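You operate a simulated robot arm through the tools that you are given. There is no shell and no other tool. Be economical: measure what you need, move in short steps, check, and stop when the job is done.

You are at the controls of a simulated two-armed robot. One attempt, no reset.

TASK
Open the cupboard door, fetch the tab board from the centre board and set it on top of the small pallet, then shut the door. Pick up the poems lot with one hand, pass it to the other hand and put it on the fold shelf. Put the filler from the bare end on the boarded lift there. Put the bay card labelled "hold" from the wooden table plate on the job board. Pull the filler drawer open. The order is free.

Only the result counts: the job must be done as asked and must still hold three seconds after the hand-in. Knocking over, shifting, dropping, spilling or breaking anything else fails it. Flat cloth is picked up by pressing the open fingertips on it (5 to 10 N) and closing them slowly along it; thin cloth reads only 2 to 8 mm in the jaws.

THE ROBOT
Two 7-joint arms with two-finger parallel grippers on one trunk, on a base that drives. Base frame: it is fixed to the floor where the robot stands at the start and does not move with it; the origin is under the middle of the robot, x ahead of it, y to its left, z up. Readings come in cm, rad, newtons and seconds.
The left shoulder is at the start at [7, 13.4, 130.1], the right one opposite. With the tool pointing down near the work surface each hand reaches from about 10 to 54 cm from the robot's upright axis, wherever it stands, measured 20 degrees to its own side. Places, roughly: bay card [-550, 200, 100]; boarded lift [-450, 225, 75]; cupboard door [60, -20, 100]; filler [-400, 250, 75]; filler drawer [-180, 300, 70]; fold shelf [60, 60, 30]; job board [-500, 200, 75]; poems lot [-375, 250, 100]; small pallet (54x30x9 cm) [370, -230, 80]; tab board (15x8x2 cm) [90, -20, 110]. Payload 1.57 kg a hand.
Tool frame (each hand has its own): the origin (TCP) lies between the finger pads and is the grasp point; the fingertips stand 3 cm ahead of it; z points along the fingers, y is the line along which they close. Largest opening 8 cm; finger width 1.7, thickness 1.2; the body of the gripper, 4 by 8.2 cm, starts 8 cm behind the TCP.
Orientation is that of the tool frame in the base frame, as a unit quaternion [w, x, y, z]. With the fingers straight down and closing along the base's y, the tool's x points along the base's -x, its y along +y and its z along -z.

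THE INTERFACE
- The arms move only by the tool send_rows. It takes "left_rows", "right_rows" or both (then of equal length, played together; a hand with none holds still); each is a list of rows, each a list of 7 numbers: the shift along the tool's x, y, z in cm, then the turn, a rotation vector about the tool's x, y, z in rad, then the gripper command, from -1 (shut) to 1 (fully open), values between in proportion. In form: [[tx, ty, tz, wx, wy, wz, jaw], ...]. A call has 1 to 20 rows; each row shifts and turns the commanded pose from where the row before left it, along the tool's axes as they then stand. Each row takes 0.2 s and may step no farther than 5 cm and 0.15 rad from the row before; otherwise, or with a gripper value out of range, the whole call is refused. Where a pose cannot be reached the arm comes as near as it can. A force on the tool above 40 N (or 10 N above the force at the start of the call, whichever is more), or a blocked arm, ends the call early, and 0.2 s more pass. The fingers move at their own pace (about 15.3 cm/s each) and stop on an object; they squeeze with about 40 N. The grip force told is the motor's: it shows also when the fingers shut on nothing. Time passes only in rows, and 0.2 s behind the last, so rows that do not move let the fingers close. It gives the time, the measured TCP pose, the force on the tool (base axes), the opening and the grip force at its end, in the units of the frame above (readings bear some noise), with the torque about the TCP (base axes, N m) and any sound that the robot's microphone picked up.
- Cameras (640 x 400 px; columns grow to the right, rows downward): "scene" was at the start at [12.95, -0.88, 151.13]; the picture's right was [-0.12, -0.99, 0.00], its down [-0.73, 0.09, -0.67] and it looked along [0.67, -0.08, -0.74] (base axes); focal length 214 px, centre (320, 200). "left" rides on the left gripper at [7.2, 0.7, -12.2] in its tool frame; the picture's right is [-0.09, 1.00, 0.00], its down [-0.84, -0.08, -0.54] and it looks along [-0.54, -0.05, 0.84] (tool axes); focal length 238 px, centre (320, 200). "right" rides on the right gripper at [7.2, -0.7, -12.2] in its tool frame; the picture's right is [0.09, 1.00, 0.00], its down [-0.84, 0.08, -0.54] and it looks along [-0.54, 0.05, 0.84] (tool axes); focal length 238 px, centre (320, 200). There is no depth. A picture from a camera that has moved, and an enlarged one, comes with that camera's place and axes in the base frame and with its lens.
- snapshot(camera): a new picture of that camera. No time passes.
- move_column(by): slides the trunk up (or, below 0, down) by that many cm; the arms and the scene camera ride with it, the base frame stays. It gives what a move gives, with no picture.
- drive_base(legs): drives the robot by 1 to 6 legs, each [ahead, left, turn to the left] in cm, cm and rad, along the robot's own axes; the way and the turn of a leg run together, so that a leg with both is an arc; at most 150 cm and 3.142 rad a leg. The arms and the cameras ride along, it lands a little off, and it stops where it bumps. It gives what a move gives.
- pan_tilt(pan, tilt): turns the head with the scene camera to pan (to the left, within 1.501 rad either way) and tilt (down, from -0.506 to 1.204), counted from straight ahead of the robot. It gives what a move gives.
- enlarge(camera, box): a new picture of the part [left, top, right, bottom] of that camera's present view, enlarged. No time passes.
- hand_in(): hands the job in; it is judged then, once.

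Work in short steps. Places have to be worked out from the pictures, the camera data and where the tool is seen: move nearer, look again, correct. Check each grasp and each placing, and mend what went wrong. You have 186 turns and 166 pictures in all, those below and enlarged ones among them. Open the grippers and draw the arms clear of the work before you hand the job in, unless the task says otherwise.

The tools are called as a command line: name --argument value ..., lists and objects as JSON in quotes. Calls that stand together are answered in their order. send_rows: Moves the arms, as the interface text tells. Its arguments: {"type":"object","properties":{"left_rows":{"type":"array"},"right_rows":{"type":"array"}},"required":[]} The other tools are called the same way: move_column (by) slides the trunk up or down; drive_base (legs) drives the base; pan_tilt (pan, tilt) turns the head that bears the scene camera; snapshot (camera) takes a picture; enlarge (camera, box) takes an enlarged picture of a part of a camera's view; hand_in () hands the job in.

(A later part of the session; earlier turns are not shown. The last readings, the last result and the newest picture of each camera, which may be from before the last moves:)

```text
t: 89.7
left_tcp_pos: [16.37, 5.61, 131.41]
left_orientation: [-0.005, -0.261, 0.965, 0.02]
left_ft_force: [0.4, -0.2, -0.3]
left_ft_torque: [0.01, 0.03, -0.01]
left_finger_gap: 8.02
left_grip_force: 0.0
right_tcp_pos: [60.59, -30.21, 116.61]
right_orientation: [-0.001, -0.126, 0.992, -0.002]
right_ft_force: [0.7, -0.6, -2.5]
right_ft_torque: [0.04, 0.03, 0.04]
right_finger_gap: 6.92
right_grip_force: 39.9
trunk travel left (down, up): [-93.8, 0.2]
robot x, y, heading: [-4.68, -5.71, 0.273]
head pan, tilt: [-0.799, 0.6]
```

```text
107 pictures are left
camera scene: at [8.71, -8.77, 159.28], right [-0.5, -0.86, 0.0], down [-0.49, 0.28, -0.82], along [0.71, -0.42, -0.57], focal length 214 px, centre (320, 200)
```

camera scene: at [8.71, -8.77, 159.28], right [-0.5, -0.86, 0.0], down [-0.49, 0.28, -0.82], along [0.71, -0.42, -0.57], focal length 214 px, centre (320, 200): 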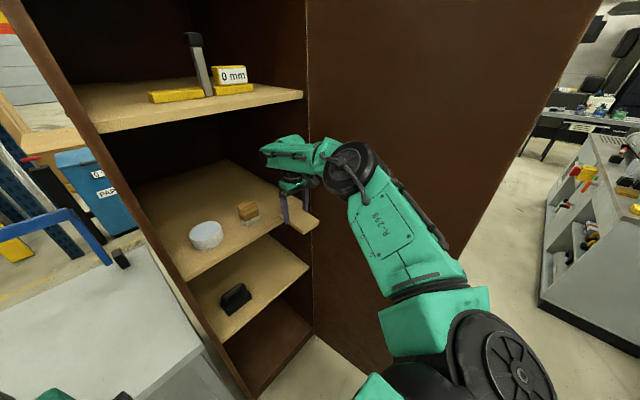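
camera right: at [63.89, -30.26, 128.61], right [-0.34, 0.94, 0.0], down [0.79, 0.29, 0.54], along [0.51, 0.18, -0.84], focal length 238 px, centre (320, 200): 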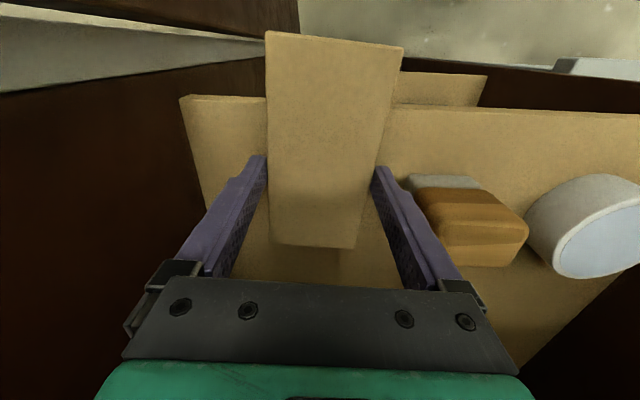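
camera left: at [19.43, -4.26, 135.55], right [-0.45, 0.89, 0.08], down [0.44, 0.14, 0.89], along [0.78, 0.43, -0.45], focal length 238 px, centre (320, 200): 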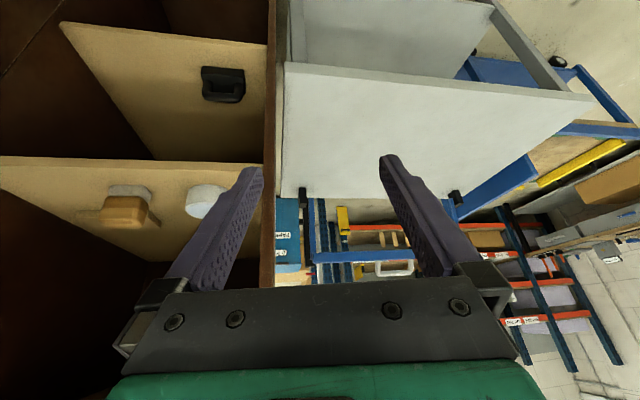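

Past the stamp. I back away further to the left, clear of the door.

drive_base --legs '[[-10, 5, 0], [-20, 8, 0]]'

snapshot --camera "scene"

```text
t: 92.2
left_tcp_pos: [-16.26, 9.89, 131.46]
left_orientation: [-0.004, -0.263, 0.965, 0.02]
left_ft_force: [0.3, -0.9, -1.0]
left_ft_torque: [0.02, 0.05, -0.01]
left_finger_gap: 8.02
left_grip_force: 0.0
right_tcp_pos: [28.36, -25.68, 116.51]
right_orientation: [0.0, -0.127, 0.992, -0.001]
right_ft_force: [0.2, 0.5, -3.6]
right_ft_torque: [-0.01, 0.03, -0.03]
right_finger_gap: 6.95
right_grip_force: 39.8
trunk travel left (down, up): [-93.8, 0.2]
robot x, y, heading: [-36.79, -1.29, 0.276]
head pan, tilt: [-0.799, 0.6]
```

```text
106 pictures are left
camera scene: at [-23.73, -4.57, 159.29], right [-0.5, -0.87, 0.0], down [-0.49, 0.28, -0.82], along [0.71, -0.41, -0.57], focal length 214 px, centre (320, 200)
```

scene: 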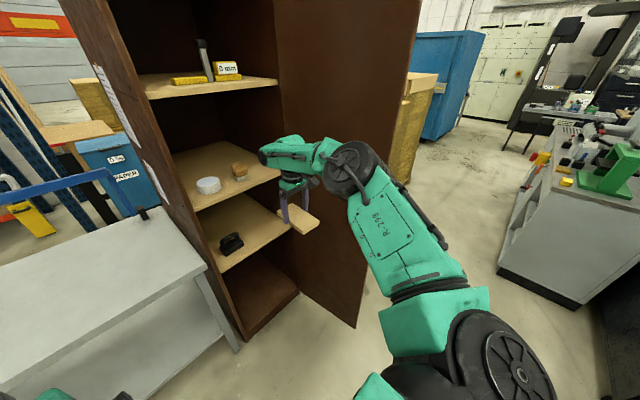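

Board is out. I tuck the right arm in and turn to face down the corridor toward the small pallet, then look.

send_rows --right_rows '[[4, 2.2, 0, 0, 0, 0, -1], [4, 2.2, 0, 0, 0, 0, -1], [4, 2.2, 0, 0, 0, 0, -1], [4, 2.2, 0, 0, 0, 0, -1], [4, 2.2, 0, 0, 0, 0, -1]]'

drive_base --legs '[[0, 0, -1.18], [47, -27, 0], [47, -27, 0.3]]'

pan_tilt --pan 0.0 --tilt 0.4

snapshot --camera "scene"

```text
t: 93.4
left_tcp_pos: [-17.17, 9.82, 131.56]
left_orientation: [-0.001, -0.263, 0.965, 0.02]
left_ft_force: [-1.1, 0.2, -0.6]
left_ft_torque: [-0.01, -0.06, 0.0]
left_finger_gap: 8.03
left_grip_force: 0.0
right_tcp_pos: [5.47, -19.98, 117.07]
right_orientation: [0.004, -0.127, 0.992, -0.002]
right_ft_force: [-0.1, 0.3, -2.7]
right_ft_torque: [0.01, -0.02, -0.02]
right_finger_gap: 6.96
right_grip_force: 40.1
trunk travel left (down, up): [-93.8, 0.2]
robot x, y, heading: [-36.82, -1.46, 0.275]
head pan, tilt: [-0.799, 0.6]
```

```text
t: 102.3
left_tcp_pos: [9.06, -116.58, 131.63]
left_orientation: [0.007, 0.172, 0.985, 0.018]
left_ft_force: [-0.3, 0.5, -0.3]
left_ft_torque: [-0.03, -0.01, -0.02]
left_finger_gap: 8.03
left_grip_force: 0.0
right_tcp_pos: [0.57, -153.16, 117.02]
right_orientation: [0.002, 0.306, 0.952, -0.001]
right_ft_force: [0.3, -0.3, -3.1]
right_ft_torque: [-0.03, 0.0, 0.0]
right_finger_gap: 6.97
right_grip_force: 40.3
trunk travel left (down, up): [-93.8, 0.2]
robot x, y, heading: [-12.1, -108.53, -0.606]
head pan, tilt: [-0.799, 0.6]
```

```text
t: 103.4
left_tcp_pos: [9.18, -116.74, 131.38]
left_orientation: [0.006, 0.172, 0.985, 0.019]
left_ft_force: [0.1, 0.1, 0.0]
left_ft_torque: [-0.01, 0.0, -0.01]
left_finger_gap: 8.01
left_grip_force: 0.0
right_tcp_pos: [0.5, -153.42, 116.98]
right_orientation: [0.002, 0.305, 0.952, -0.002]
right_ft_force: [0.0, 0.2, -2.6]
right_ft_torque: [-0.04, 0.0, 0.01]
right_finger_gap: 6.96
right_grip_force: 39.9
trunk travel left (down, up): [-93.8, 0.2]
robot x, y, heading: [-12.4, -108.19, -0.599]
head pan, tilt: [0.0, 0.4]
```

```text
105 pictures are left
camera scene: at [-0.62, -116.56, 161.19], right [-0.57, -0.82, 0.0], down [-0.32, 0.22, -0.92], along [0.76, -0.52, -0.39], focal length 214 px, centre (320, 200)
```

scene: 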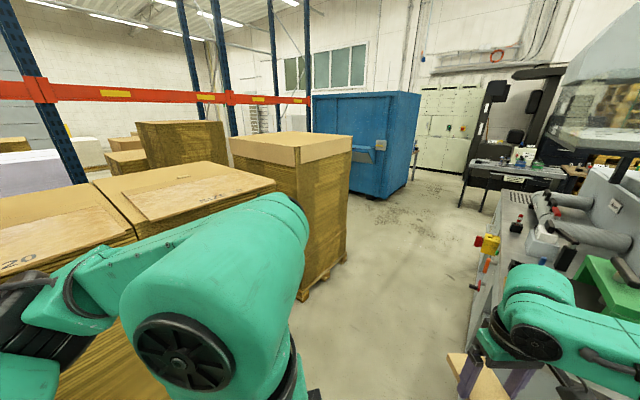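

The pallet should be beyond the box stacks; the corridor runs between tall box (~[146, −251]) and the bench at right. I drive on down its middle and look again.

drive_base --legs '[[0, 0, -0.25], [75, 0, 0], [72, 0, 0]]'

pan_tilt --pan 0.4 --tilt 0.3

snapshot --camera "scene"

```text
t: 111.9
left_tcp_pos: [105.98, -230.93, 131.47]
left_orientation: [0.008, 0.279, 0.96, 0.017]
left_ft_force: [0.4, 0.7, -0.2]
left_ft_torque: [-0.04, -0.02, 0.03]
left_finger_gap: 7.98
left_grip_force: 0.1
right_tcp_pos: [89.6, -264.83, 116.97]
right_orientation: [0.002, 0.409, 0.912, -0.003]
right_ft_force: [0.9, 0.0, -3.0]
right_ft_torque: [0.0, -0.04, -0.02]
right_finger_gap: 6.95
right_grip_force: 40.2
trunk travel left (down, up): [-93.8, 0.2]
robot x, y, heading: [87.01, -218.37, -0.825]
head pan, tilt: [0.0, 0.4]
```

```text
t: 112.8
left_tcp_pos: [106.19, -230.96, 131.41]
left_orientation: [0.008, 0.28, 0.96, 0.018]
left_ft_force: [-0.2, 0.3, -0.2]
left_ft_torque: [-0.03, 0.01, -0.01]
left_finger_gap: 7.99
left_grip_force: 0.0
right_tcp_pos: [89.76, -264.69, 116.9]
right_orientation: [0.0, 0.409, 0.913, -0.003]
right_ft_force: [-1.0, -0.1, -3.0]
right_ft_torque: [-0.01, 0.01, -0.02]
right_finger_gap: 6.95
right_grip_force: 39.7
trunk travel left (down, up): [-93.8, 0.2]
robot x, y, heading: [87.08, -218.28, -0.817]
head pan, tilt: [0.4, 0.3]
```

```text
104 pictures are left
camera scene: at [98.77, -225.79, 162.11], right [-0.41, -0.91, 0.0], down [-0.27, 0.12, -0.95], along [0.87, -0.39, -0.3], focal length 214 px, centre (320, 200)
```

scene: 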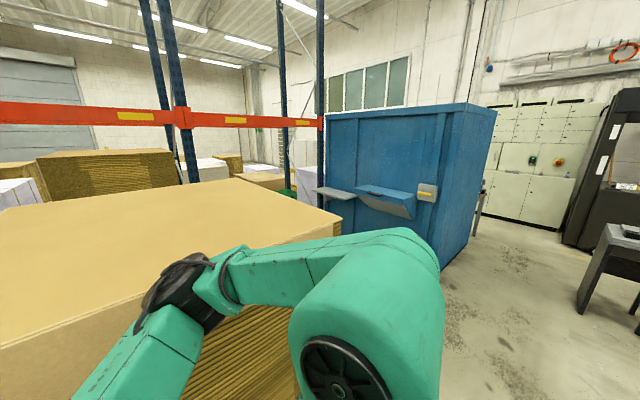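

The raised left elbow blocks the view. I extend the left hand a little forward and down to lower the elbow, then look again.

send_rows --left_rows '[[-4, 0, 2, 0, 0, 0, 1], [-4, 0, 2, 0, 0, 0, 1], [-4, 0, 2, 0, 0, 0, 1], [-4, 0, 2, 0, 0, 0, 1]]'

snapshot --camera "scene"

```text
t: 113.8
left_tcp_pos: [119.64, -239.5, 123.49]
left_orientation: [0.009, 0.281, 0.959, 0.019]
left_ft_force: [-0.6, -0.7, 0.8]
left_ft_torque: [-0.01, -0.01, -0.06]
left_finger_gap: 8.02
left_grip_force: 0.1
right_tcp_pos: [89.54, -264.97, 116.85]
right_orientation: [0.001, 0.409, 0.913, -0.002]
right_ft_force: [-0.6, -0.5, -2.7]
right_ft_torque: [0.02, -0.02, 0.02]
right_finger_gap: 6.97
right_grip_force: 40.0
trunk travel left (down, up): [-93.8, 0.2]
robot x, y, heading: [86.88, -218.06, -0.823]
head pan, tilt: [0.4, 0.3]
```

```text
103 pictures are left
camera scene: at [98.51, -225.91, 162.13], right [-0.41, -0.91, 0.0], down [-0.27, 0.12, -0.96], along [0.87, -0.39, -0.3], focal length 214 px, centre (320, 200)
```

scene: 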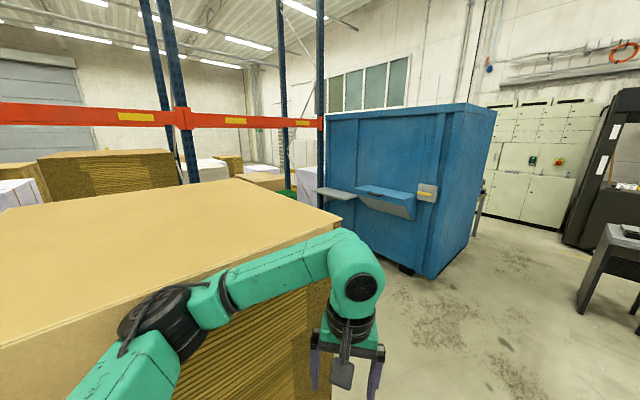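

I go further down the corridor to about [110, −300], keeping clear of the box corner and bench, then turn left to face +x.

drive_base --legs '[[76, -39, 0], [0, 0, 0.9]]'

pan_tilt --pan 0.1 --tilt 0.3

snapshot --camera "scene"

```text
t: 120.5
left_tcp_pos: [146.97, -287.53, 123.44]
left_orientation: [0.0, -0.161, 0.987, 0.02]
left_ft_force: [0.6, -0.8, -0.2]
left_ft_torque: [0.0, -0.02, -0.02]
left_finger_gap: 8.0
left_grip_force: 0.1
right_tcp_pos: [147.78, -326.85, 116.91]
right_orientation: [0.003, -0.024, 1.0, -0.002]
right_ft_force: [0.2, 0.6, -3.2]
right_ft_torque: [0.0, -0.04, 0.0]
right_finger_gap: 6.93
right_grip_force: 40.5
trunk travel left (down, up): [-93.8, 0.2]
robot x, y, heading: [109.58, -299.38, 0.067]
head pan, tilt: [0.4, 0.3]
```

```text
t: 121.3
left_tcp_pos: [147.11, -287.59, 123.52]
left_orientation: [-0.001, -0.161, 0.987, 0.019]
left_ft_force: [1.2, -0.5, -0.1]
left_ft_torque: [0.0, 0.01, 0.02]
left_finger_gap: 8.02
left_grip_force: 0.0
right_tcp_pos: [147.86, -326.83, 116.85]
right_orientation: [0.002, -0.024, 1.0, -0.002]
right_ft_force: [-0.2, 0.2, -2.8]
right_ft_torque: [0.02, -0.03, 0.0]
right_finger_gap: 6.94
right_grip_force: 39.8
trunk travel left (down, up): [-93.8, 0.2]
robot x, y, heading: [109.99, -300.08, 0.071]
head pan, tilt: [0.099, 0.3]
```

```text
102 pictures are left
camera scene: at [124.09, -297.85, 162.11], right [0.17, -0.99, 0.0], down [-0.29, -0.05, -0.96], along [0.94, 0.16, -0.3], focal length 214 px, centre (320, 200)
```

scene: 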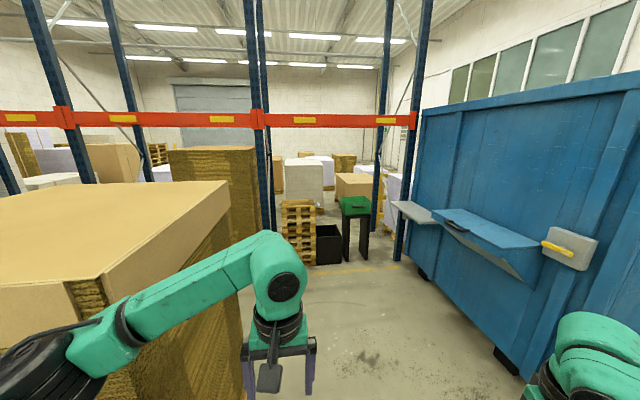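

The stack of small pallets stands at about [370, −230], as told, between rack posts. I turn slightly and drive to about [283, −260].

drive_base --legs '[[0, 0, 0.15], [90, 0, 0], [87, 0, 0]]'

pan_tilt --pan 0.1 --tilt 0.6

snapshot --camera "scene"

```text
t: 123.8
left_tcp_pos: [160.37, -279.35, 124.03]
left_orientation: [0.004, -0.235, 0.972, 0.022]
left_ft_force: [0.1, 0.4, -0.1]
left_ft_torque: [0.03, -0.01, 0.0]
left_finger_gap: 7.99
left_grip_force: 0.0
right_tcp_pos: [167.07, -318.36, 117.06]
right_orientation: [0.007, -0.098, 0.995, 0.002]
right_ft_force: [0.2, 0.5, -3.5]
right_ft_torque: [-0.03, -0.03, 0.01]
right_finger_gap: 6.95
right_grip_force: 39.9
trunk travel left (down, up): [-93.8, 0.2]
robot x, y, heading: [126.65, -296.29, 0.219]
head pan, tilt: [0.099, 0.3]
stopped in leg 2: the robot was blocked; the commanded pose is now the measured one
```

```text
t: 124.6
left_tcp_pos: [160.25, -279.28, 124.03]
left_orientation: [0.004, -0.234, 0.972, 0.022]
left_ft_force: [-0.4, -0.1, -0.6]
left_ft_torque: [-0.02, 0.0, 0.02]
left_finger_gap: 7.99
left_grip_force: 0.1
right_tcp_pos: [166.97, -318.17, 117.12]
right_orientation: [0.008, -0.098, 0.995, 0.003]
right_ft_force: [-0.5, 0.2, -2.9]
right_ft_torque: [-0.01, -0.01, 0.02]
right_finger_gap: 6.95
right_grip_force: 40.4
trunk travel left (down, up): [-93.8, 0.2]
robot x, y, heading: [126.75, -296.47, 0.211]
head pan, tilt: [0.099, 0.6]
```

```text
101 pictures are left
camera scene: at [138.29, -293.61, 159.56], right [0.31, -0.95, 0.0], down [-0.53, -0.17, -0.83], along [0.79, 0.26, -0.55], focal length 214 px, centre (320, 200)
```

scene: 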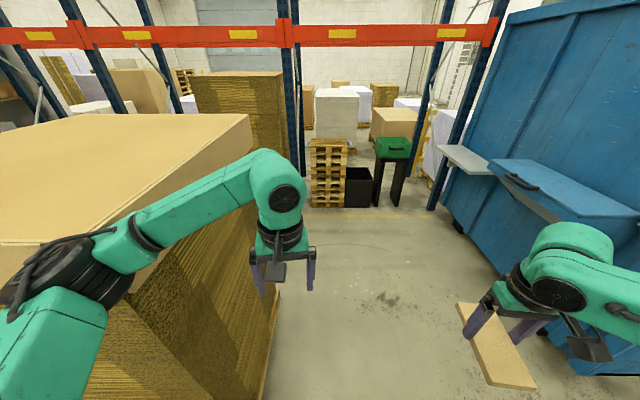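

Blocked, probably the left elbow grazing the box stack. I back 5 cm, sidestep 28 cm right, then proceed.

drive_base --legs '[[-5, 0, 0], [0, -28, 0], [70, 0, 0]]'

snapshot --camera "scene"

```text
t: 130.6
left_tcp_pos: [232.26, -291.57, 123.45]
left_orientation: [-0.002, -0.23, 0.973, 0.02]
left_ft_force: [0.2, -0.4, -0.5]
left_ft_torque: [0.02, -0.03, 0.03]
left_finger_gap: 8.0
left_grip_force: 0.0
right_tcp_pos: [238.58, -330.54, 116.92]
right_orientation: [0.002, -0.094, 0.996, -0.002]
right_ft_force: [-0.2, 0.8, -3.2]
right_ft_torque: [0.01, -0.01, 0.0]
right_finger_gap: 6.92
right_grip_force: 39.8
trunk travel left (down, up): [-93.8, 0.2]
robot x, y, heading: [197.48, -309.23, 0.207]
head pan, tilt: [0.099, 0.6]
```

```text
100 pictures are left
camera scene: at [210.56, -305.33, 159.38], right [0.3, -0.95, 0.0], down [-0.54, -0.17, -0.83], along [0.79, 0.25, -0.56], focal length 214 px, centre (320, 200)
```

scene: 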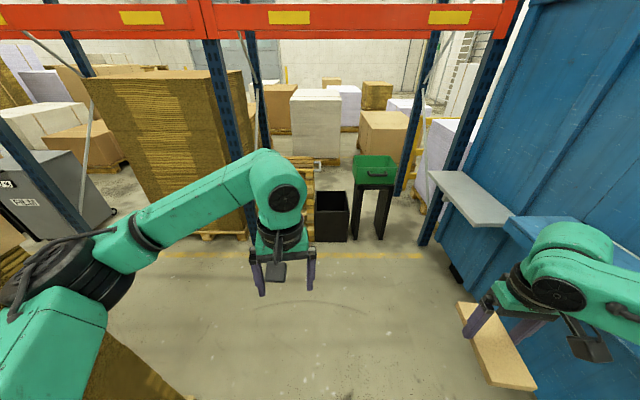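

Clear so far. I drive on 60 cm and turn toward the stack.

drive_base --legs '[[62, 4, 0], [0, 0, 0.25]]'

pan_tilt --pan 0.0 --tilt 0.7

snapshot --camera "scene"

```text
t: 134.9
left_tcp_pos: [286.47, -266.37, 123.46]
left_orientation: [-0.006, -0.356, 0.934, 0.02]
left_ft_force: [0.6, 0.4, -0.1]
left_ft_torque: [0.02, 0.04, -0.03]
left_finger_gap: 8.01
left_grip_force: 0.0
right_tcp_pos: [302.7, -302.2, 116.87]
right_orientation: [0.001, -0.223, 0.975, 0.0]
right_ft_force: [-0.1, 0.7, -2.8]
right_ft_torque: [0.01, -0.02, 0.04]
right_finger_gap: 6.95
right_grip_force: 40.4
trunk travel left (down, up): [-93.8, 0.2]
robot x, y, heading: [257.13, -291.99, 0.465]
head pan, tilt: [0.099, 0.6]
```

```text
t: 135.6
left_tcp_pos: [286.4, -266.19, 123.47]
left_orientation: [-0.006, -0.355, 0.934, 0.019]
left_ft_force: [-0.1, 0.4, 0.0]
left_ft_torque: [-0.02, 0.0, -0.01]
left_finger_gap: 8.02
left_grip_force: 0.1
right_tcp_pos: [302.51, -302.2, 116.8]
right_orientation: [0.001, -0.223, 0.975, -0.001]
right_ft_force: [0.4, -0.3, -3.6]
right_ft_torque: [0.02, 0.02, -0.01]
right_finger_gap: 6.94
right_grip_force: 39.9
trunk travel left (down, up): [-93.8, 0.2]
robot x, y, heading: [257.22, -292.03, 0.467]
head pan, tilt: [0.0, 0.7]
```

```text
99 pictures are left
camera scene: at [269.12, -286.04, 158.5], right [0.45, -0.89, 0.0], down [-0.57, -0.29, -0.76], along [0.68, 0.35, -0.64], focal length 214 px, centre (320, 200)
```

scene: 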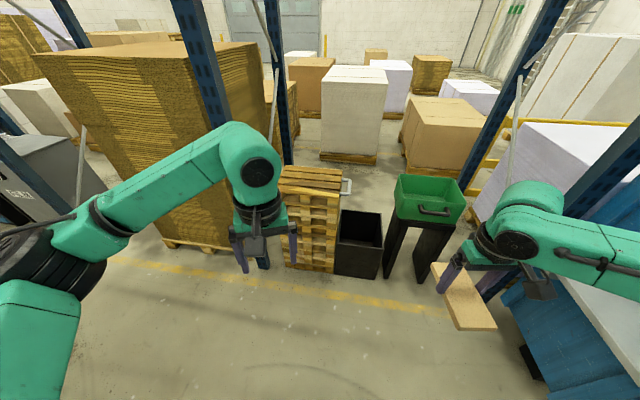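

Stack top is at z≈80, centred about [368, −229]. I raise the left hand out of the way and drive closer.

send_rows --left_rows '[[2, 1.5, -4, 0, 0, 0, 1], [2, 1.5, -4, 0, 0, 0, 1], [2, 1.5, -4, 0, 0, 0, 1]]'

drive_base --legs '[[50, 15, 0], [24, 7, 0]]'

pan_tilt --pan -0.2 --tilt 0.95

snapshot --camera "scene"

snapshot --camera "right"

```text
t: 136.4
left_tcp_pos: [278.89, -267.22, 135.81]
left_orientation: [-0.005, -0.356, 0.934, 0.021]
left_ft_force: [-1.0, -0.2, 0.4]
left_ft_torque: [0.01, 0.0, 0.01]
left_finger_gap: 8.0
left_grip_force: 0.1
right_tcp_pos: [302.32, -302.27, 116.86]
right_orientation: [0.002, -0.222, 0.975, 0.0]
right_ft_force: [0.2, -0.5, -3.4]
right_ft_torque: [0.05, 0.01, 0.02]
right_finger_gap: 6.95
right_grip_force: 39.8
trunk travel left (down, up): [-93.8, 0.2]
robot x, y, heading: [257.17, -292.01, 0.474]
head pan, tilt: [0.0, 0.7]
```

```text
t: 140.9
left_tcp_pos: [335.1, -213.74, 135.8]
left_orientation: [-0.006, -0.355, 0.935, 0.019]
left_ft_force: [0.3, 0.1, -0.5]
left_ft_torque: [0.01, -0.02, 0.01]
left_finger_gap: 7.99
left_grip_force: 0.0
right_tcp_pos: [358.79, -248.7, 116.87]
right_orientation: [0.001, -0.224, 0.975, -0.002]
right_ft_force: [-0.4, -1.2, -2.6]
right_ft_torque: [0.0, -0.01, -0.01]
right_finger_gap: 6.95
right_grip_force: 39.7
trunk travel left (down, up): [-93.8, 0.2]
robot x, y, heading: [312.76, -238.73, 0.473]
head pan, tilt: [0.0, 0.7]
```

```text
t: 141.6
left_tcp_pos: [335.16, -213.76, 135.78]
left_orientation: [-0.005, -0.356, 0.934, 0.02]
left_ft_force: [-0.4, 0.4, 0.3]
left_ft_torque: [0.0, 0.0, -0.01]
left_finger_gap: 8.01
left_grip_force: 0.1
right_tcp_pos: [358.64, -248.64, 116.88]
right_orientation: [0.001, -0.224, 0.975, -0.002]
right_ft_force: [-0.2, 0.4, -3.7]
right_ft_torque: [-0.01, -0.03, 0.02]
right_finger_gap: 6.95
right_grip_force: 39.6
trunk travel left (down, up): [-93.8, 0.2]
robot x, y, heading: [313.2, -238.82, 0.465]
head pan, tilt: [-0.201, 0.949]
```

```text
98 pictures are left
camera scene: at [324.64, -234.43, 156.52], right [0.27, -0.96, 0.0], down [-0.78, -0.22, -0.58], along [0.56, 0.16, -0.81], focal length 214 px, centre (320, 200)
```

scene: 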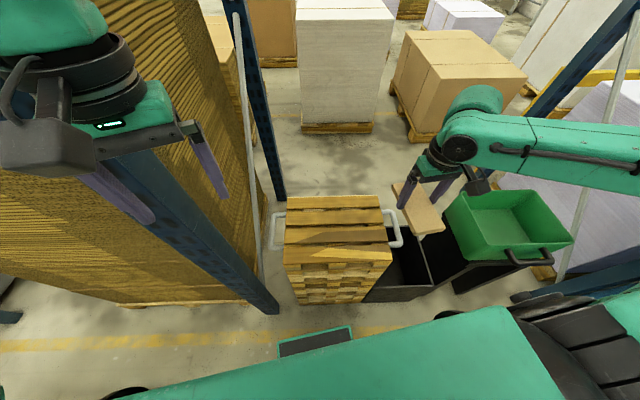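

```text
97 pictures are left
camera right: at [352.46, -252.37, 129.0], right [-0.52, 0.86, 0.0], down [0.72, 0.43, 0.54], along [0.47, 0.28, -0.84], focal length 238 px, centre (320, 200)
```

right: 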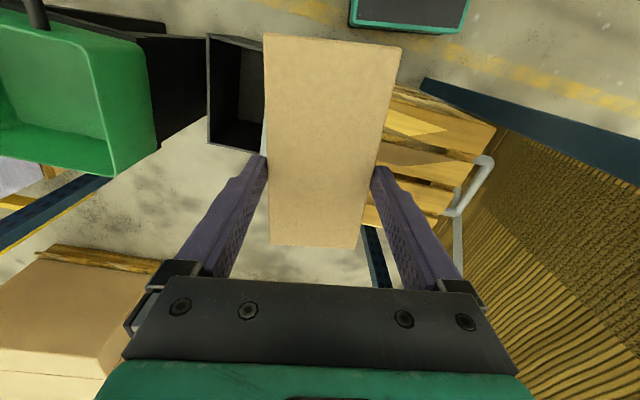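

The pallet top centre is ≈[366, −230, 80]. I move the right hand over it, then lower the column.

send_rows --right_rows '[[-3, 2.8, 0, 0, 0, 0, -1], [-3, 2.8, 0, 0, 0, 0, -1], [-3, 2.8, 0, 0, 0, 0, -1], [-3, 2.8, 0, 0, 0, 0, -1], [-2.9, 2.7, 0, 0, 0, 0, -1]]'

move_column --by -28

snapshot --camera "scene"

snapshot --camera "right"

```text
t: 142.8
left_tcp_pos: [335.28, -213.33, 135.61]
left_orientation: [-0.007, -0.357, 0.934, 0.018]
left_ft_force: [-0.3, -0.9, -0.1]
left_ft_torque: [-0.01, 0.02, -0.02]
left_finger_gap: 8.0
left_grip_force: 0.0
right_tcp_pos: [366.25, -229.2, 116.96]
right_orientation: [0.001, -0.223, 0.975, -0.002]
right_ft_force: [-0.4, 0.5, -2.2]
right_ft_torque: [-0.03, 0.01, -0.05]
right_finger_gap: 6.97
right_grip_force: 39.3
trunk travel left (down, up): [-93.8, 0.2]
robot x, y, heading: [312.93, -238.76, 0.468]
head pan, tilt: [-0.201, 0.949]
```

```text
t: 145.7
left_tcp_pos: [335.2, -213.55, 107.79]
left_orientation: [-0.005, -0.355, 0.935, 0.02]
left_ft_force: [0.7, -0.3, -0.6]
left_ft_torque: [-0.01, 0.01, -0.01]
left_finger_gap: 7.99
left_grip_force: 0.0
right_tcp_pos: [366.12, -229.48, 89.04]
right_orientation: [0.002, -0.224, 0.975, -0.001]
right_ft_force: [-0.5, -1.5, -2.6]
right_ft_torque: [0.02, -0.01, 0.0]
right_finger_gap: 6.93
right_grip_force: 39.8
trunk travel left (down, up): [-65.8, 28.2]
robot x, y, heading: [312.97, -238.64, 0.469]
head pan, tilt: [-0.201, 0.949]
```

```text
96 pictures are left
camera scene: at [324.59, -234.45, 128.53], right [0.27, -0.96, 0.0], down [-0.78, -0.22, -0.58], along [0.56, 0.16, -0.81], focal length 214 px, centre (320, 200)
```

scene: 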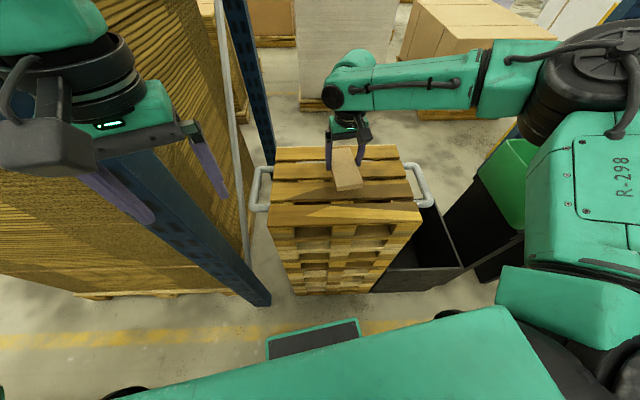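

```text
95 pictures are left
camera right: at [359.93, -233.21, 101.16], right [-0.52, 0.86, 0.0], down [0.72, 0.43, 0.54], along [0.47, 0.28, -0.84], focal length 238 px, centre (320, 200)
```

right: 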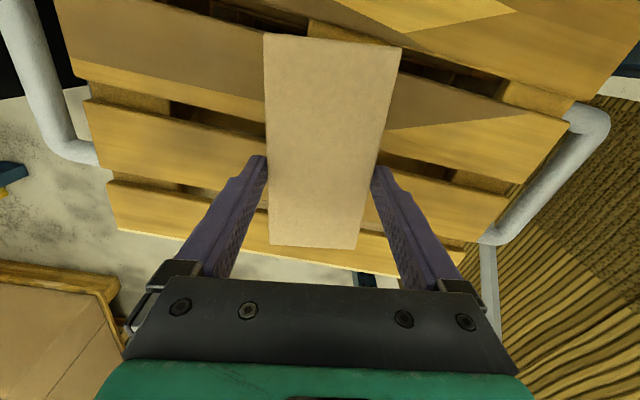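

I draw back 3 cm and lower until contact.

send_rows --right_rows '[[3, 0, 0, 0, 0, 0, -1], [0, 0, 1.5, 0, 0, 0, -1], [0, 0, 1.5, 0, 0, 0, -1], [0, 0, 0.7, 0, 0, 0, -1]]'

send_rows --right_rows '[[0, 0, 0.4, 0, 0, 0, -1], [0, 0, 0.4, 0, 0, 0, -1], [0, 0, 0.4, 0, 0, 0, -1]]'

```text
t: 146.7
left_tcp_pos: [335.18, -213.7, 107.64]
left_orientation: [-0.005, -0.356, 0.934, 0.02]
left_ft_force: [-0.8, -0.2, 0.4]
left_ft_torque: [0.02, 0.03, -0.03]
left_finger_gap: 7.99
left_grip_force: 0.0
right_tcp_pos: [363.46, -230.83, 85.27]
right_orientation: [0.001, -0.223, 0.975, -0.001]
right_ft_force: [0.4, -0.1, -3.0]
right_ft_torque: [-0.02, -0.03, -0.01]
right_finger_gap: 6.96
right_grip_force: 40.1
trunk travel left (down, up): [-65.8, 28.2]
robot x, y, heading: [312.93, -238.79, 0.472]
head pan, tilt: [-0.201, 0.949]
```

```text
t: 147.5
left_tcp_pos: [334.92, -213.89, 107.85]
left_orientation: [-0.004, -0.356, 0.934, 0.019]
left_ft_force: [-0.6, 0.0, 1.3]
left_ft_torque: [-0.01, -0.02, 0.0]
left_finger_gap: 7.99
left_grip_force: 0.0
right_tcp_pos: [363.36, -230.87, 84.31]
right_orientation: [0.003, -0.223, 0.975, 0.0]
right_ft_force: [3.8, -0.4, 16.9]
right_ft_torque: [0.28, 0.78, -0.04]
right_finger_gap: 6.96
right_grip_force: 40.1
trunk travel left (down, up): [-65.8, 28.2]
robot x, y, heading: [313.11, -239.04, 0.476]
head pan, tilt: [-0.201, 0.949]
```

Contact (17 N upward). I ease up 0.3 cm, open, and lift away.

send_rows --right_rows '[[0, 0, -0.3, 0, 0, 0, -1], [0, 0, 0, 0, 0, 0, -0.2], [0, 0, 0, 0, 0, 0, 1], [0, 0, 0, 0, 0, 0, 1], [0, 0, -2, 0, 0, 0, 1], [0, 0, -4, 0, 0, 0, 1], [0, 0, -4, 0, 0, 0, 1]]'

snapshot --camera "right"

snapshot --camera "scene"

```text
t: 149.1
left_tcp_pos: [334.94, -213.69, 107.78]
left_orientation: [-0.005, -0.356, 0.934, 0.018]
left_ft_force: [0.1, -0.1, 0.6]
left_ft_torque: [-0.01, -0.03, 0.01]
left_finger_gap: 8.0
left_grip_force: 0.0
right_tcp_pos: [363.33, -230.83, 94.47]
right_orientation: [0.002, -0.223, 0.975, -0.002]
right_ft_force: [0.6, 0.7, 0.1]
right_ft_torque: [0.0, -0.01, -0.03]
right_finger_gap: 8.0
right_grip_force: 0.2
trunk travel left (down, up): [-65.8, 28.2]
robot x, y, heading: [313.14, -238.83, 0.472]
head pan, tilt: [-0.201, 0.949]
```

```text
94 pictures are left
camera right: at [357.11, -234.49, 106.59], right [-0.52, 0.86, 0.0], down [0.72, 0.43, 0.54], along [0.47, 0.28, -0.84], focal length 238 px, centre (320, 200)
```

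right: 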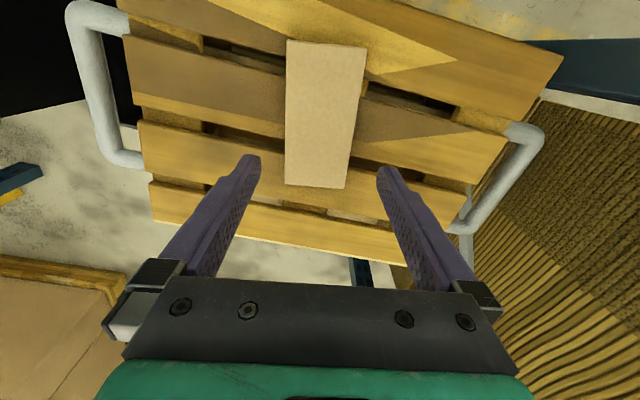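

```text
93 pictures are left
camera scene: at [324.45, -234.46, 128.53], right [0.27, -0.96, 0.0], down [-0.78, -0.22, -0.58], along [0.56, 0.16, -0.81], focal length 214 px, centre (320, 200)
```

scene: 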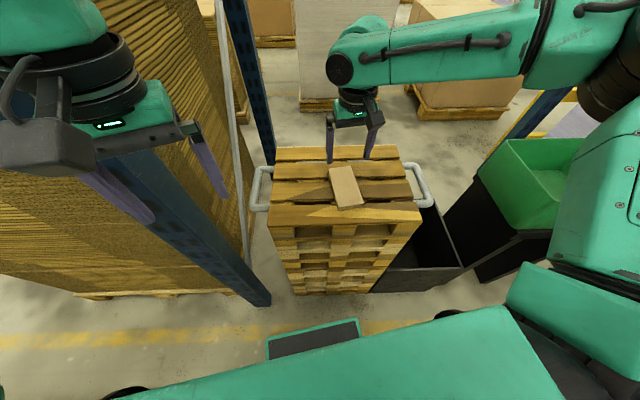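

Board sits flat on the pallet. I raise the column, tuck both arms, and reverse out along the same route.

move_column --by 26

send_rows --right_rows '[[4, -2, 0, 0, 0, 0, 1], [4, -2, 0, 0, 0, 0, 1], [4, -2, 0, 0, 0, 0, 1], [4, -2, 0, 0, 0, 0, 1], [0, -2, 0, 0, 0, 0, 1]]'

drive_base --legs '[[-24, -7, 0], [-50, -15, 0], [0, 0, -0.25], [-62, -4, 0], [-68, 0, 0]]'

```text
t: 151.7
left_tcp_pos: [335.1, -213.54, 133.72]
left_orientation: [-0.006, -0.357, 0.934, 0.02]
left_ft_force: [-0.6, -0.6, 0.6]
left_ft_torque: [0.02, 0.02, 0.02]
left_finger_gap: 7.98
left_grip_force: 0.0
right_tcp_pos: [363.39, -230.76, 120.45]
right_orientation: [0.001, -0.223, 0.975, -0.001]
right_ft_force: [0.3, -0.2, 0.0]
right_ft_torque: [-0.01, -0.01, 0.0]
right_finger_gap: 7.97
right_grip_force: 0.0
trunk travel left (down, up): [-91.8, 2.2]
robot x, y, heading: [313.05, -238.66, 0.472]
head pan, tilt: [-0.201, 0.949]
```

```text
t: 152.9
left_tcp_pos: [334.9, -213.58, 133.76]
left_orientation: [-0.005, -0.357, 0.934, 0.018]
left_ft_force: [0.5, 0.2, 0.2]
left_ft_torque: [0.0, -0.03, -0.01]
left_finger_gap: 8.0
left_grip_force: 0.0
right_tcp_pos: [352.99, -246.67, 120.32]
right_orientation: [0.002, -0.223, 0.975, -0.002]
right_ft_force: [0.2, -0.4, 0.4]
right_ft_torque: [0.0, -0.02, 0.0]
right_finger_gap: 8.02
right_grip_force: 0.1
right hand out of reach, approached as far as the arm can: row 4
trunk travel left (down, up): [-91.8, 2.2]
robot x, y, heading: [313.13, -238.47, 0.468]
head pan, tilt: [-0.201, 0.949]
```

```text
t: 164.6
left_tcp_pos: [161.34, -303.8, 133.8]
left_orientation: [-0.004, -0.241, 0.97, 0.02]
left_ft_force: [0.7, 0.2, -0.2]
left_ft_torque: [0.04, 0.01, 0.02]
left_finger_gap: 7.99
left_grip_force: 0.1
right_tcp_pos: [170.88, -340.23, 120.19]
right_orientation: [0.0, -0.104, 0.995, -0.002]
right_ft_force: [0.7, -0.6, -0.5]
right_ft_torque: [0.05, 0.02, 0.0]
right_finger_gap: 8.03
right_grip_force: 0.0
trunk travel left (down, up): [-91.8, 2.2]
robot x, y, heading: [133.68, -322.5, 0.231]
head pan, tilt: [-0.201, 0.949]
```

Now I turn around and drive back up the corridor.

drive_base --legs '[[0, 0, 2.07], [36, 0, 0], [69, -32, 0], [76, 0, 0], [70, 0, 0]]'

pan_tilt --pan -0.5 --tilt 0.5

snapshot --camera "scene"

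```text
t: 182.7
left_tcp_pos: [-32.58, -93.45, 133.86]
left_orientation: [0.017, 0.952, -0.305, -0.009]
left_ft_force: [0.0, -0.4, 0.2]
left_ft_torque: [-0.01, 0.02, -0.02]
left_finger_gap: 7.99
left_grip_force: 0.1
right_tcp_pos: [-4.18, -68.39, 120.21]
right_orientation: [-0.003, 0.9, -0.436, 0.0]
right_ft_force: [1.1, -0.4, -0.8]
right_ft_torque: [0.03, 0.02, -0.02]
right_finger_gap: 7.99
right_grip_force: 0.1
trunk travel left (down, up): [-91.8, 2.2]
robot x, y, heading: [-2.97, -109.4, 2.265]
head pan, tilt: [-0.201, 0.949]
```

```text
t: 183.6
left_tcp_pos: [-32.55, -93.22, 133.71]
left_orientation: [0.019, 0.952, -0.306, -0.007]
left_ft_force: [-0.1, -0.2, 0.5]
left_ft_torque: [0.03, 0.02, 0.01]
left_finger_gap: 7.99
left_grip_force: 0.0
right_tcp_pos: [-4.43, -68.12, 120.06]
right_orientation: [-0.002, 0.9, -0.435, 0.0]
right_ft_force: [0.1, -0.1, 0.4]
right_ft_torque: [0.01, -0.04, 0.02]
right_finger_gap: 7.98
right_grip_force: 0.0
trunk travel left (down, up): [-91.8, 2.2]
robot x, y, heading: [-3.59, -109.22, 2.259]
head pan, tilt: [-0.499, 0.499]
```

```text
92 pictures are left
camera scene: at [-8.31, -96.44, 158.27], right [0.98, 0.19, 0.0], down [0.09, -0.47, -0.88], along [-0.17, 0.86, -0.48], focal length 214 px, centre (320, 200)
```

scene: 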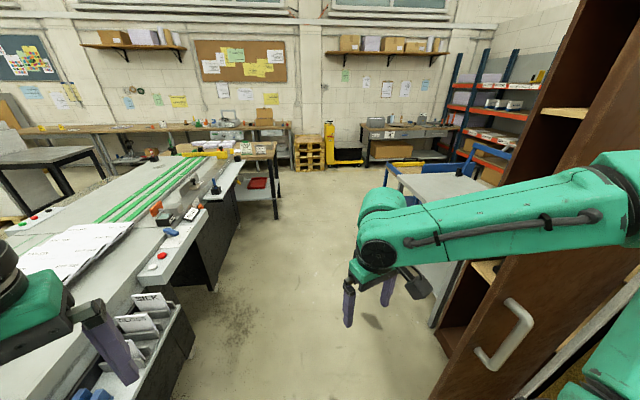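

Next, shut the door. I turn to face +y, close the right hand, pitch its fingertips forward, and approach the door's outer face near x≈32.

send_rows --right_rows '[[0, 0, 0, 0, -0.15, 0, 0], [0, 0, 0, 0, -0.15, 0, -1], [0, 0, 0, 0, -0.15, 0, -1], [0, 0, 0, 0, -0.15, 0, -1], [-2.8, 0, 1.9, 0, 0, 0, -1], [-2.8, 0, 1.9, 0, 0, 0, -1], [-2.8, 0, 1.9, 0, 0, 0, -1]]'

drive_base --legs '[[0, 0, -0.69], [12, -10, 0]]'

pan_tilt --pan -0.3 --tilt 0.5

snapshot --camera "scene"

```text
t: 185.2
left_tcp_pos: [-32.84, -93.01, 133.76]
left_orientation: [0.017, 0.952, -0.306, -0.007]
left_ft_force: [0.2, 0.3, 0.0]
left_ft_torque: [0.02, 0.03, 0.01]
left_finger_gap: 8.0
left_grip_force: 0.0
right_tcp_pos: [-14.95, -49.22, 125.37]
right_orientation: [-0.131, 0.86, -0.415, -0.267]
right_ft_force: [-0.3, -0.6, -0.7]
right_ft_torque: [-0.02, -0.03, -0.02]
right_finger_gap: 0.0
right_grip_force: 21.3
right hand out of reach, approached as far as the arm can: row 1, 2, 3, 4
trunk travel left (down, up): [-91.8, 2.2]
robot x, y, heading: [-3.34, -109.61, 2.264]
head pan, tilt: [-0.499, 0.499]
```

```text
t: 187.0
left_tcp_pos: [-19.84, -80.2, 133.81]
left_orientation: [0.015, 0.833, -0.553, -0.012]
left_ft_force: [-0.1, -0.2, 0.6]
left_ft_torque: [0.02, 0.01, 0.0]
left_finger_gap: 7.99
left_grip_force: 0.0
right_tcp_pos: [17.42, -52.29, 125.34]
right_orientation: [-0.194, 0.72, -0.627, -0.225]
right_ft_force: [0.2, -0.4, 0.9]
right_ft_torque: [0.02, 0.02, 0.03]
right_finger_gap: 0.01
right_grip_force: 21.6
trunk travel left (down, up): [-91.8, 2.2]
robot x, y, heading: [-3.34, -109.17, 1.715]
head pan, tilt: [-0.499, 0.499]
stopped in leg 1: the force on the tool passed its limit at 65 N (the readings are from after the stop); the commanded pose is now the measured one
```

```text
t: 187.8
left_tcp_pos: [-19.87, -80.31, 133.86]
left_orientation: [0.016, 0.833, -0.552, -0.012]
left_ft_force: [-0.7, 0.7, 0.8]
left_ft_torque: [-0.01, 0.03, 0.06]
left_finger_gap: 8.0
left_grip_force: 0.1
right_tcp_pos: [17.35, -52.29, 125.51]
right_orientation: [-0.194, 0.72, -0.627, -0.225]
right_ft_force: [-0.8, 0.6, -0.1]
right_ft_torque: [0.0, -0.01, 0.01]
right_finger_gap: 0.02
right_grip_force: 21.8
trunk travel left (down, up): [-91.8, 2.2]
robot x, y, heading: [-3.56, -109.45, 1.712]
head pan, tilt: [-0.3, 0.499]
```

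```text
91 pictures are left
camera scene: at [-2.63, -95.31, 158.28], right [0.99, -0.16, 0.0], down [-0.08, -0.47, -0.88], along [0.14, 0.87, -0.48], focal length 214 px, centre (320, 200)
```

scene: 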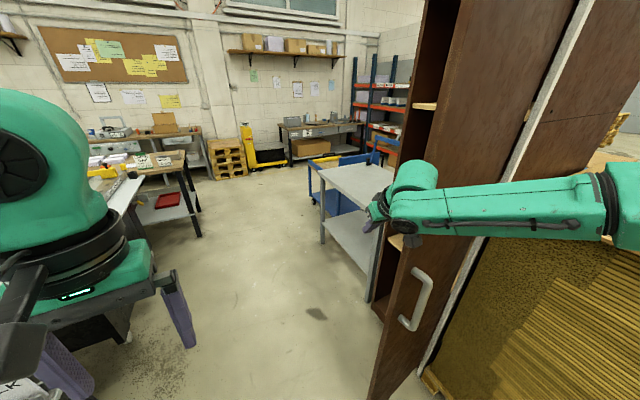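

The hand met the door's tip (the door stands a bit wider than thought). I back off 14 cm, sidestep right 6 cm and square up.

drive_base --legs '[[-14, 0, 0], [0, -6, 0], [0, 0, -0.14]]'

snapshot --camera "scene"

snapshot --camera "right"

```text
t: 190.3
left_tcp_pos: [-8.42, -91.14, 133.71]
left_orientation: [0.013, 0.793, -0.608, -0.011]
left_ft_force: [-0.2, 0.3, -0.7]
left_ft_torque: [-0.01, -0.08, 0.02]
left_finger_gap: 7.99
left_grip_force: 0.1
right_tcp_pos: [32.36, -68.41, 125.53]
right_orientation: [-0.211, 0.676, -0.674, -0.21]
right_ft_force: [-0.1, 0.8, 0.4]
right_ft_torque: [-0.04, -0.06, -0.05]
right_finger_gap: 0.0
right_grip_force: 21.6
trunk travel left (down, up): [-91.8, 2.2]
robot x, y, heading: [4.2, -122.06, 1.575]
head pan, tilt: [-0.3, 0.499]
```

```text
90 pictures are left
camera scene: at [6.43, -108.27, 158.29], right [0.96, -0.29, 0.01], down [-0.13, -0.46, -0.88], along [0.26, 0.84, -0.48], focal length 214 px, centre (320, 200)
```

scene: 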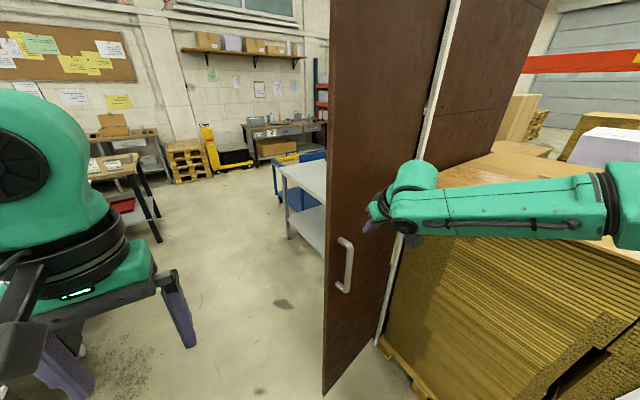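

```text
89 pictures are left
camera right: at [33.02, -81.21, 131.51], right [-1.0, -0.08, -0.06], down [-0.08, 0.38, 0.92], along [-0.05, 0.92, -0.38], focal length 238 px, centre (320, 200)
```

right: 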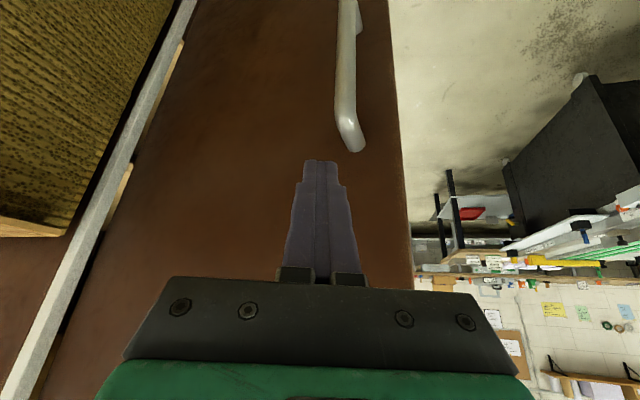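

Aligned: closed fingertips face the door above the handle. I approach and then orbit clockwise about the hinge, pushing the door shut.

drive_base --legs '[[14, 0, 0], [6.2, 6.7, -0.1], [6.2, 6.7, -0.1], [6.2, 6.7, -0.1]]'

snapshot --camera "scene"

```text
t: 193.8
left_tcp_pos: [-14.52, -54.24, 133.94]
left_orientation: [-0.011, -0.692, 0.722, 0.02]
left_ft_force: [0.0, -0.4, 0.3]
left_ft_torque: [0.05, -0.01, 0.02]
left_finger_gap: 7.99
left_grip_force: 0.0
right_tcp_pos: [31.13, -44.61, 125.6]
right_orientation: [0.239, -0.565, 0.769, 0.181]
right_ft_force: [-0.2, -0.7, 0.0]
right_ft_torque: [0.03, 0.03, 0.02]
right_finger_gap: 0.0
right_grip_force: 21.1
trunk travel left (down, up): [-91.8, 2.2]
robot x, y, heading: [-12.27, -86.66, 1.272]
head pan, tilt: [-0.3, 0.499]
```

```text
88 pictures are left
camera scene: at [-5.23, -75.31, 158.34], right [0.83, -0.56, -0.01], down [-0.27, -0.39, -0.88], along [0.49, 0.73, -0.48], focal length 214 px, centre (320, 200)
```

scene: 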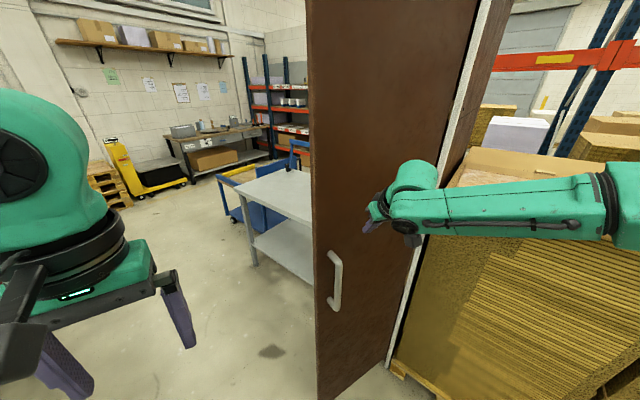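

Door is moving along. Continue the orbit.

drive_base --legs '[[6.15, 6.65, -0.1], [6.15, 6.65, -0.1], [6.15, 6.65, -0.1], [6.15, 6.65, -0.1], [6.15, 6.65, -0.1]]'

snapshot --camera "scene"

```text
t: 197.7
left_tcp_pos: [-11.0, -14.13, 133.99]
left_orientation: [-0.006, -0.492, 0.87, 0.022]
left_ft_force: [0.5, -1.6, 0.0]
left_ft_torque: [0.07, 0.02, 0.0]
left_finger_gap: 8.02
left_grip_force: 0.1
right_tcp_pos: [33.68, -27.69, 125.66]
right_orientation: [0.276, -0.356, 0.885, 0.117]
right_ft_force: [0.6, -0.4, 0.5]
right_ft_torque: [0.05, 0.02, -0.01]
right_finger_gap: 0.0
right_grip_force: 21.5
trunk travel left (down, up): [-91.8, 2.2]
robot x, y, heading: [-24.81, -43.89, 0.774]
head pan, tilt: [-0.3, 0.499]
```

```text
87 pictures are left
camera scene: at [-12.91, -36.99, 158.34], right [0.45, -0.89, -0.01], down [-0.43, -0.21, -0.88], along [0.78, 0.4, -0.48], focal length 214 px, centre (320, 200)
```

scene: 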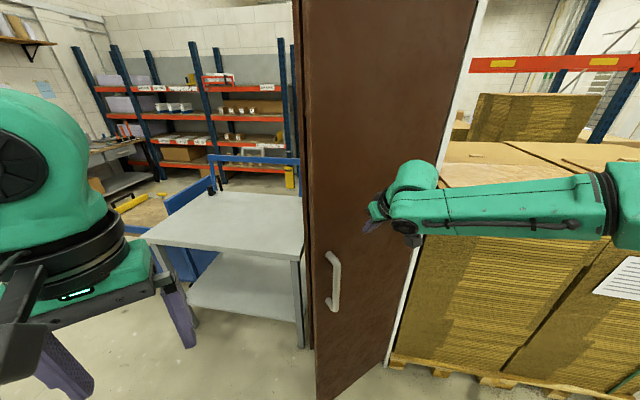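

Door has swung far; I continue until contact with the frame.

drive_base --legs '[[6.15, 6.65, -0.1], [6.15, 6.65, -0.1], [6.15, 6.65, -0.1], [6.15, 6.65, -0.1]]'

snapshot --camera "scene"

```text
t: 200.9
left_tcp_pos: [5.73, 13.57, 134.04]
left_orientation: [0.0, -0.31, 0.95, 0.023]
left_ft_force: [0.6, -0.3, 0.0]
left_ft_torque: [0.07, -0.03, 0.0]
left_finger_gap: 7.99
left_grip_force: 0.1
right_tcp_pos: [41.57, -16.19, 125.54]
right_orientation: [0.295, -0.173, 0.938, 0.06]
right_ft_force: [-1.2, -0.3, -0.9]
right_ft_torque: [0.04, -0.07, 0.01]
right_finger_gap: 0.0
right_grip_force: 20.7
trunk travel left (down, up): [-91.8, 2.2]
robot x, y, heading: [-18.36, -8.02, 0.373]
head pan, tilt: [-0.3, 0.499]
```

```text
86 pictures are left
camera scene: at [-5.0, -6.79, 158.34], right [0.07, -1.0, -0.01], down [-0.47, -0.03, -0.88], along [0.88, 0.07, -0.48], focal length 214 px, centre (320, 200)
```

scene: 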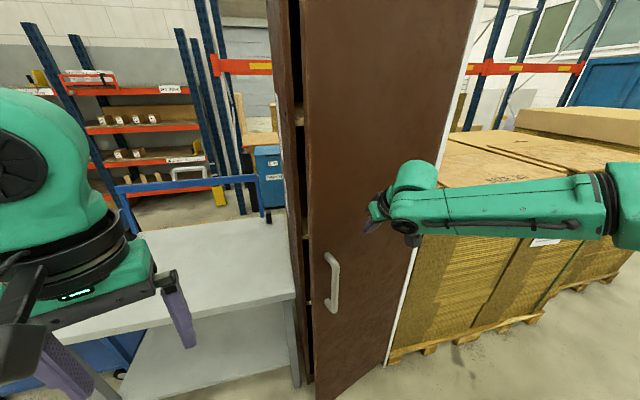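

Nearly shut; I push on until the force shows it is closed.

drive_base --legs '[[6.15, 6.65, -0.1], [6.15, 6.65, -0.1], [6.15, 6.65, -0.1]]'

snapshot --camera "scene"

```text
t: 203.4
left_tcp_pos: [24.31, 29.21, 134.16]
left_orientation: [0.003, -0.166, 0.986, 0.023]
left_ft_force: [-0.4, -0.9, 0.6]
left_ft_torque: [0.03, -0.08, 0.02]
left_finger_gap: 8.01
left_grip_force: 0.0
right_tcp_pos: [50.09, -9.69, 125.58]
right_orientation: [0.3, -0.033, 0.953, 0.016]
right_ft_force: [-0.4, -0.5, -1.4]
right_ft_torque: [0.05, -0.05, 0.03]
right_finger_gap: 0.01
right_grip_force: 20.9
trunk travel left (down, up): [-91.8, 2.2]
robot x, y, heading: [-4.81, 15.64, 0.084]
head pan, tilt: [-0.3, 0.499]
```

```text
85 pictures are left
camera scene: at [8.26, 12.89, 158.34], right [-0.22, -0.98, -0.01], down [-0.46, 0.11, -0.88], along [0.86, -0.19, -0.48], focal length 214 px, centre (320, 200)
```

scene: 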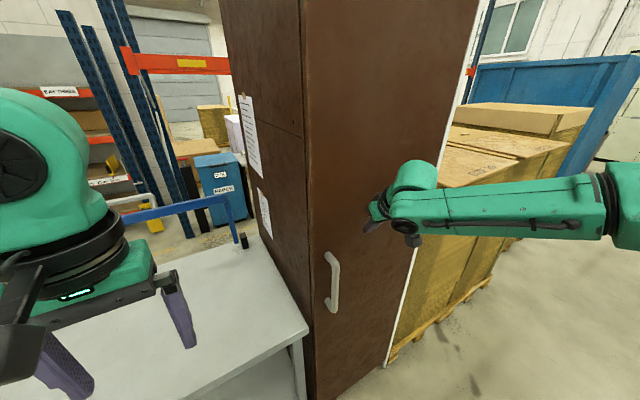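

Door looks flush; I push straight ahead a few cm to make sure it is fully closed.

drive_base --legs '[[7, 0, 0]]'

enlarge --camera "scene" --box '[240, 100, 400, 200]'

```text
t: 204.4
left_tcp_pos: [28.75, 30.35, 133.92]
left_orientation: [0.003, -0.166, 0.986, 0.019]
left_ft_force: [0.3, -0.2, 0.6]
left_ft_torque: [0.03, 0.01, 0.02]
left_finger_gap: 8.0
left_grip_force: 0.1
right_tcp_pos: [53.91, -8.44, 125.89]
right_orientation: [0.296, -0.036, 0.955, 0.011]
right_ft_force: [-12.3, 2.3, 6.4]
right_ft_torque: [0.11, 0.05, 0.19]
right_finger_gap: 0.0
right_grip_force: 21.5
trunk travel left (down, up): [-91.8, 2.2]
robot x, y, heading: [-0.4, 15.83, 0.078]
head pan, tilt: [-0.3, 0.499]
stopped in leg 1: the force on the tool passed its limit at 126 N (the readings are from after the stop); the commanded pose is now the measured one
```

```text
4.00 times, centred on (320, 150) of scene
camera zoom: at [12.56, 14.26, 158.35], right [-0.22, -0.98, 0.0], down [-0.46, 0.11, -0.88], along [0.86, -0.2, -0.47], focal length 858 px, centre (320, 400)
```

zoom: 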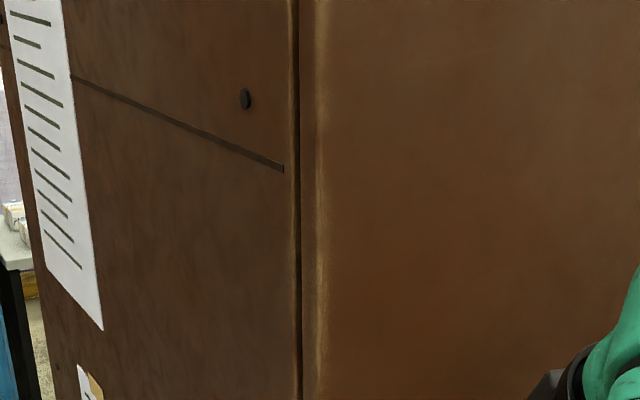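

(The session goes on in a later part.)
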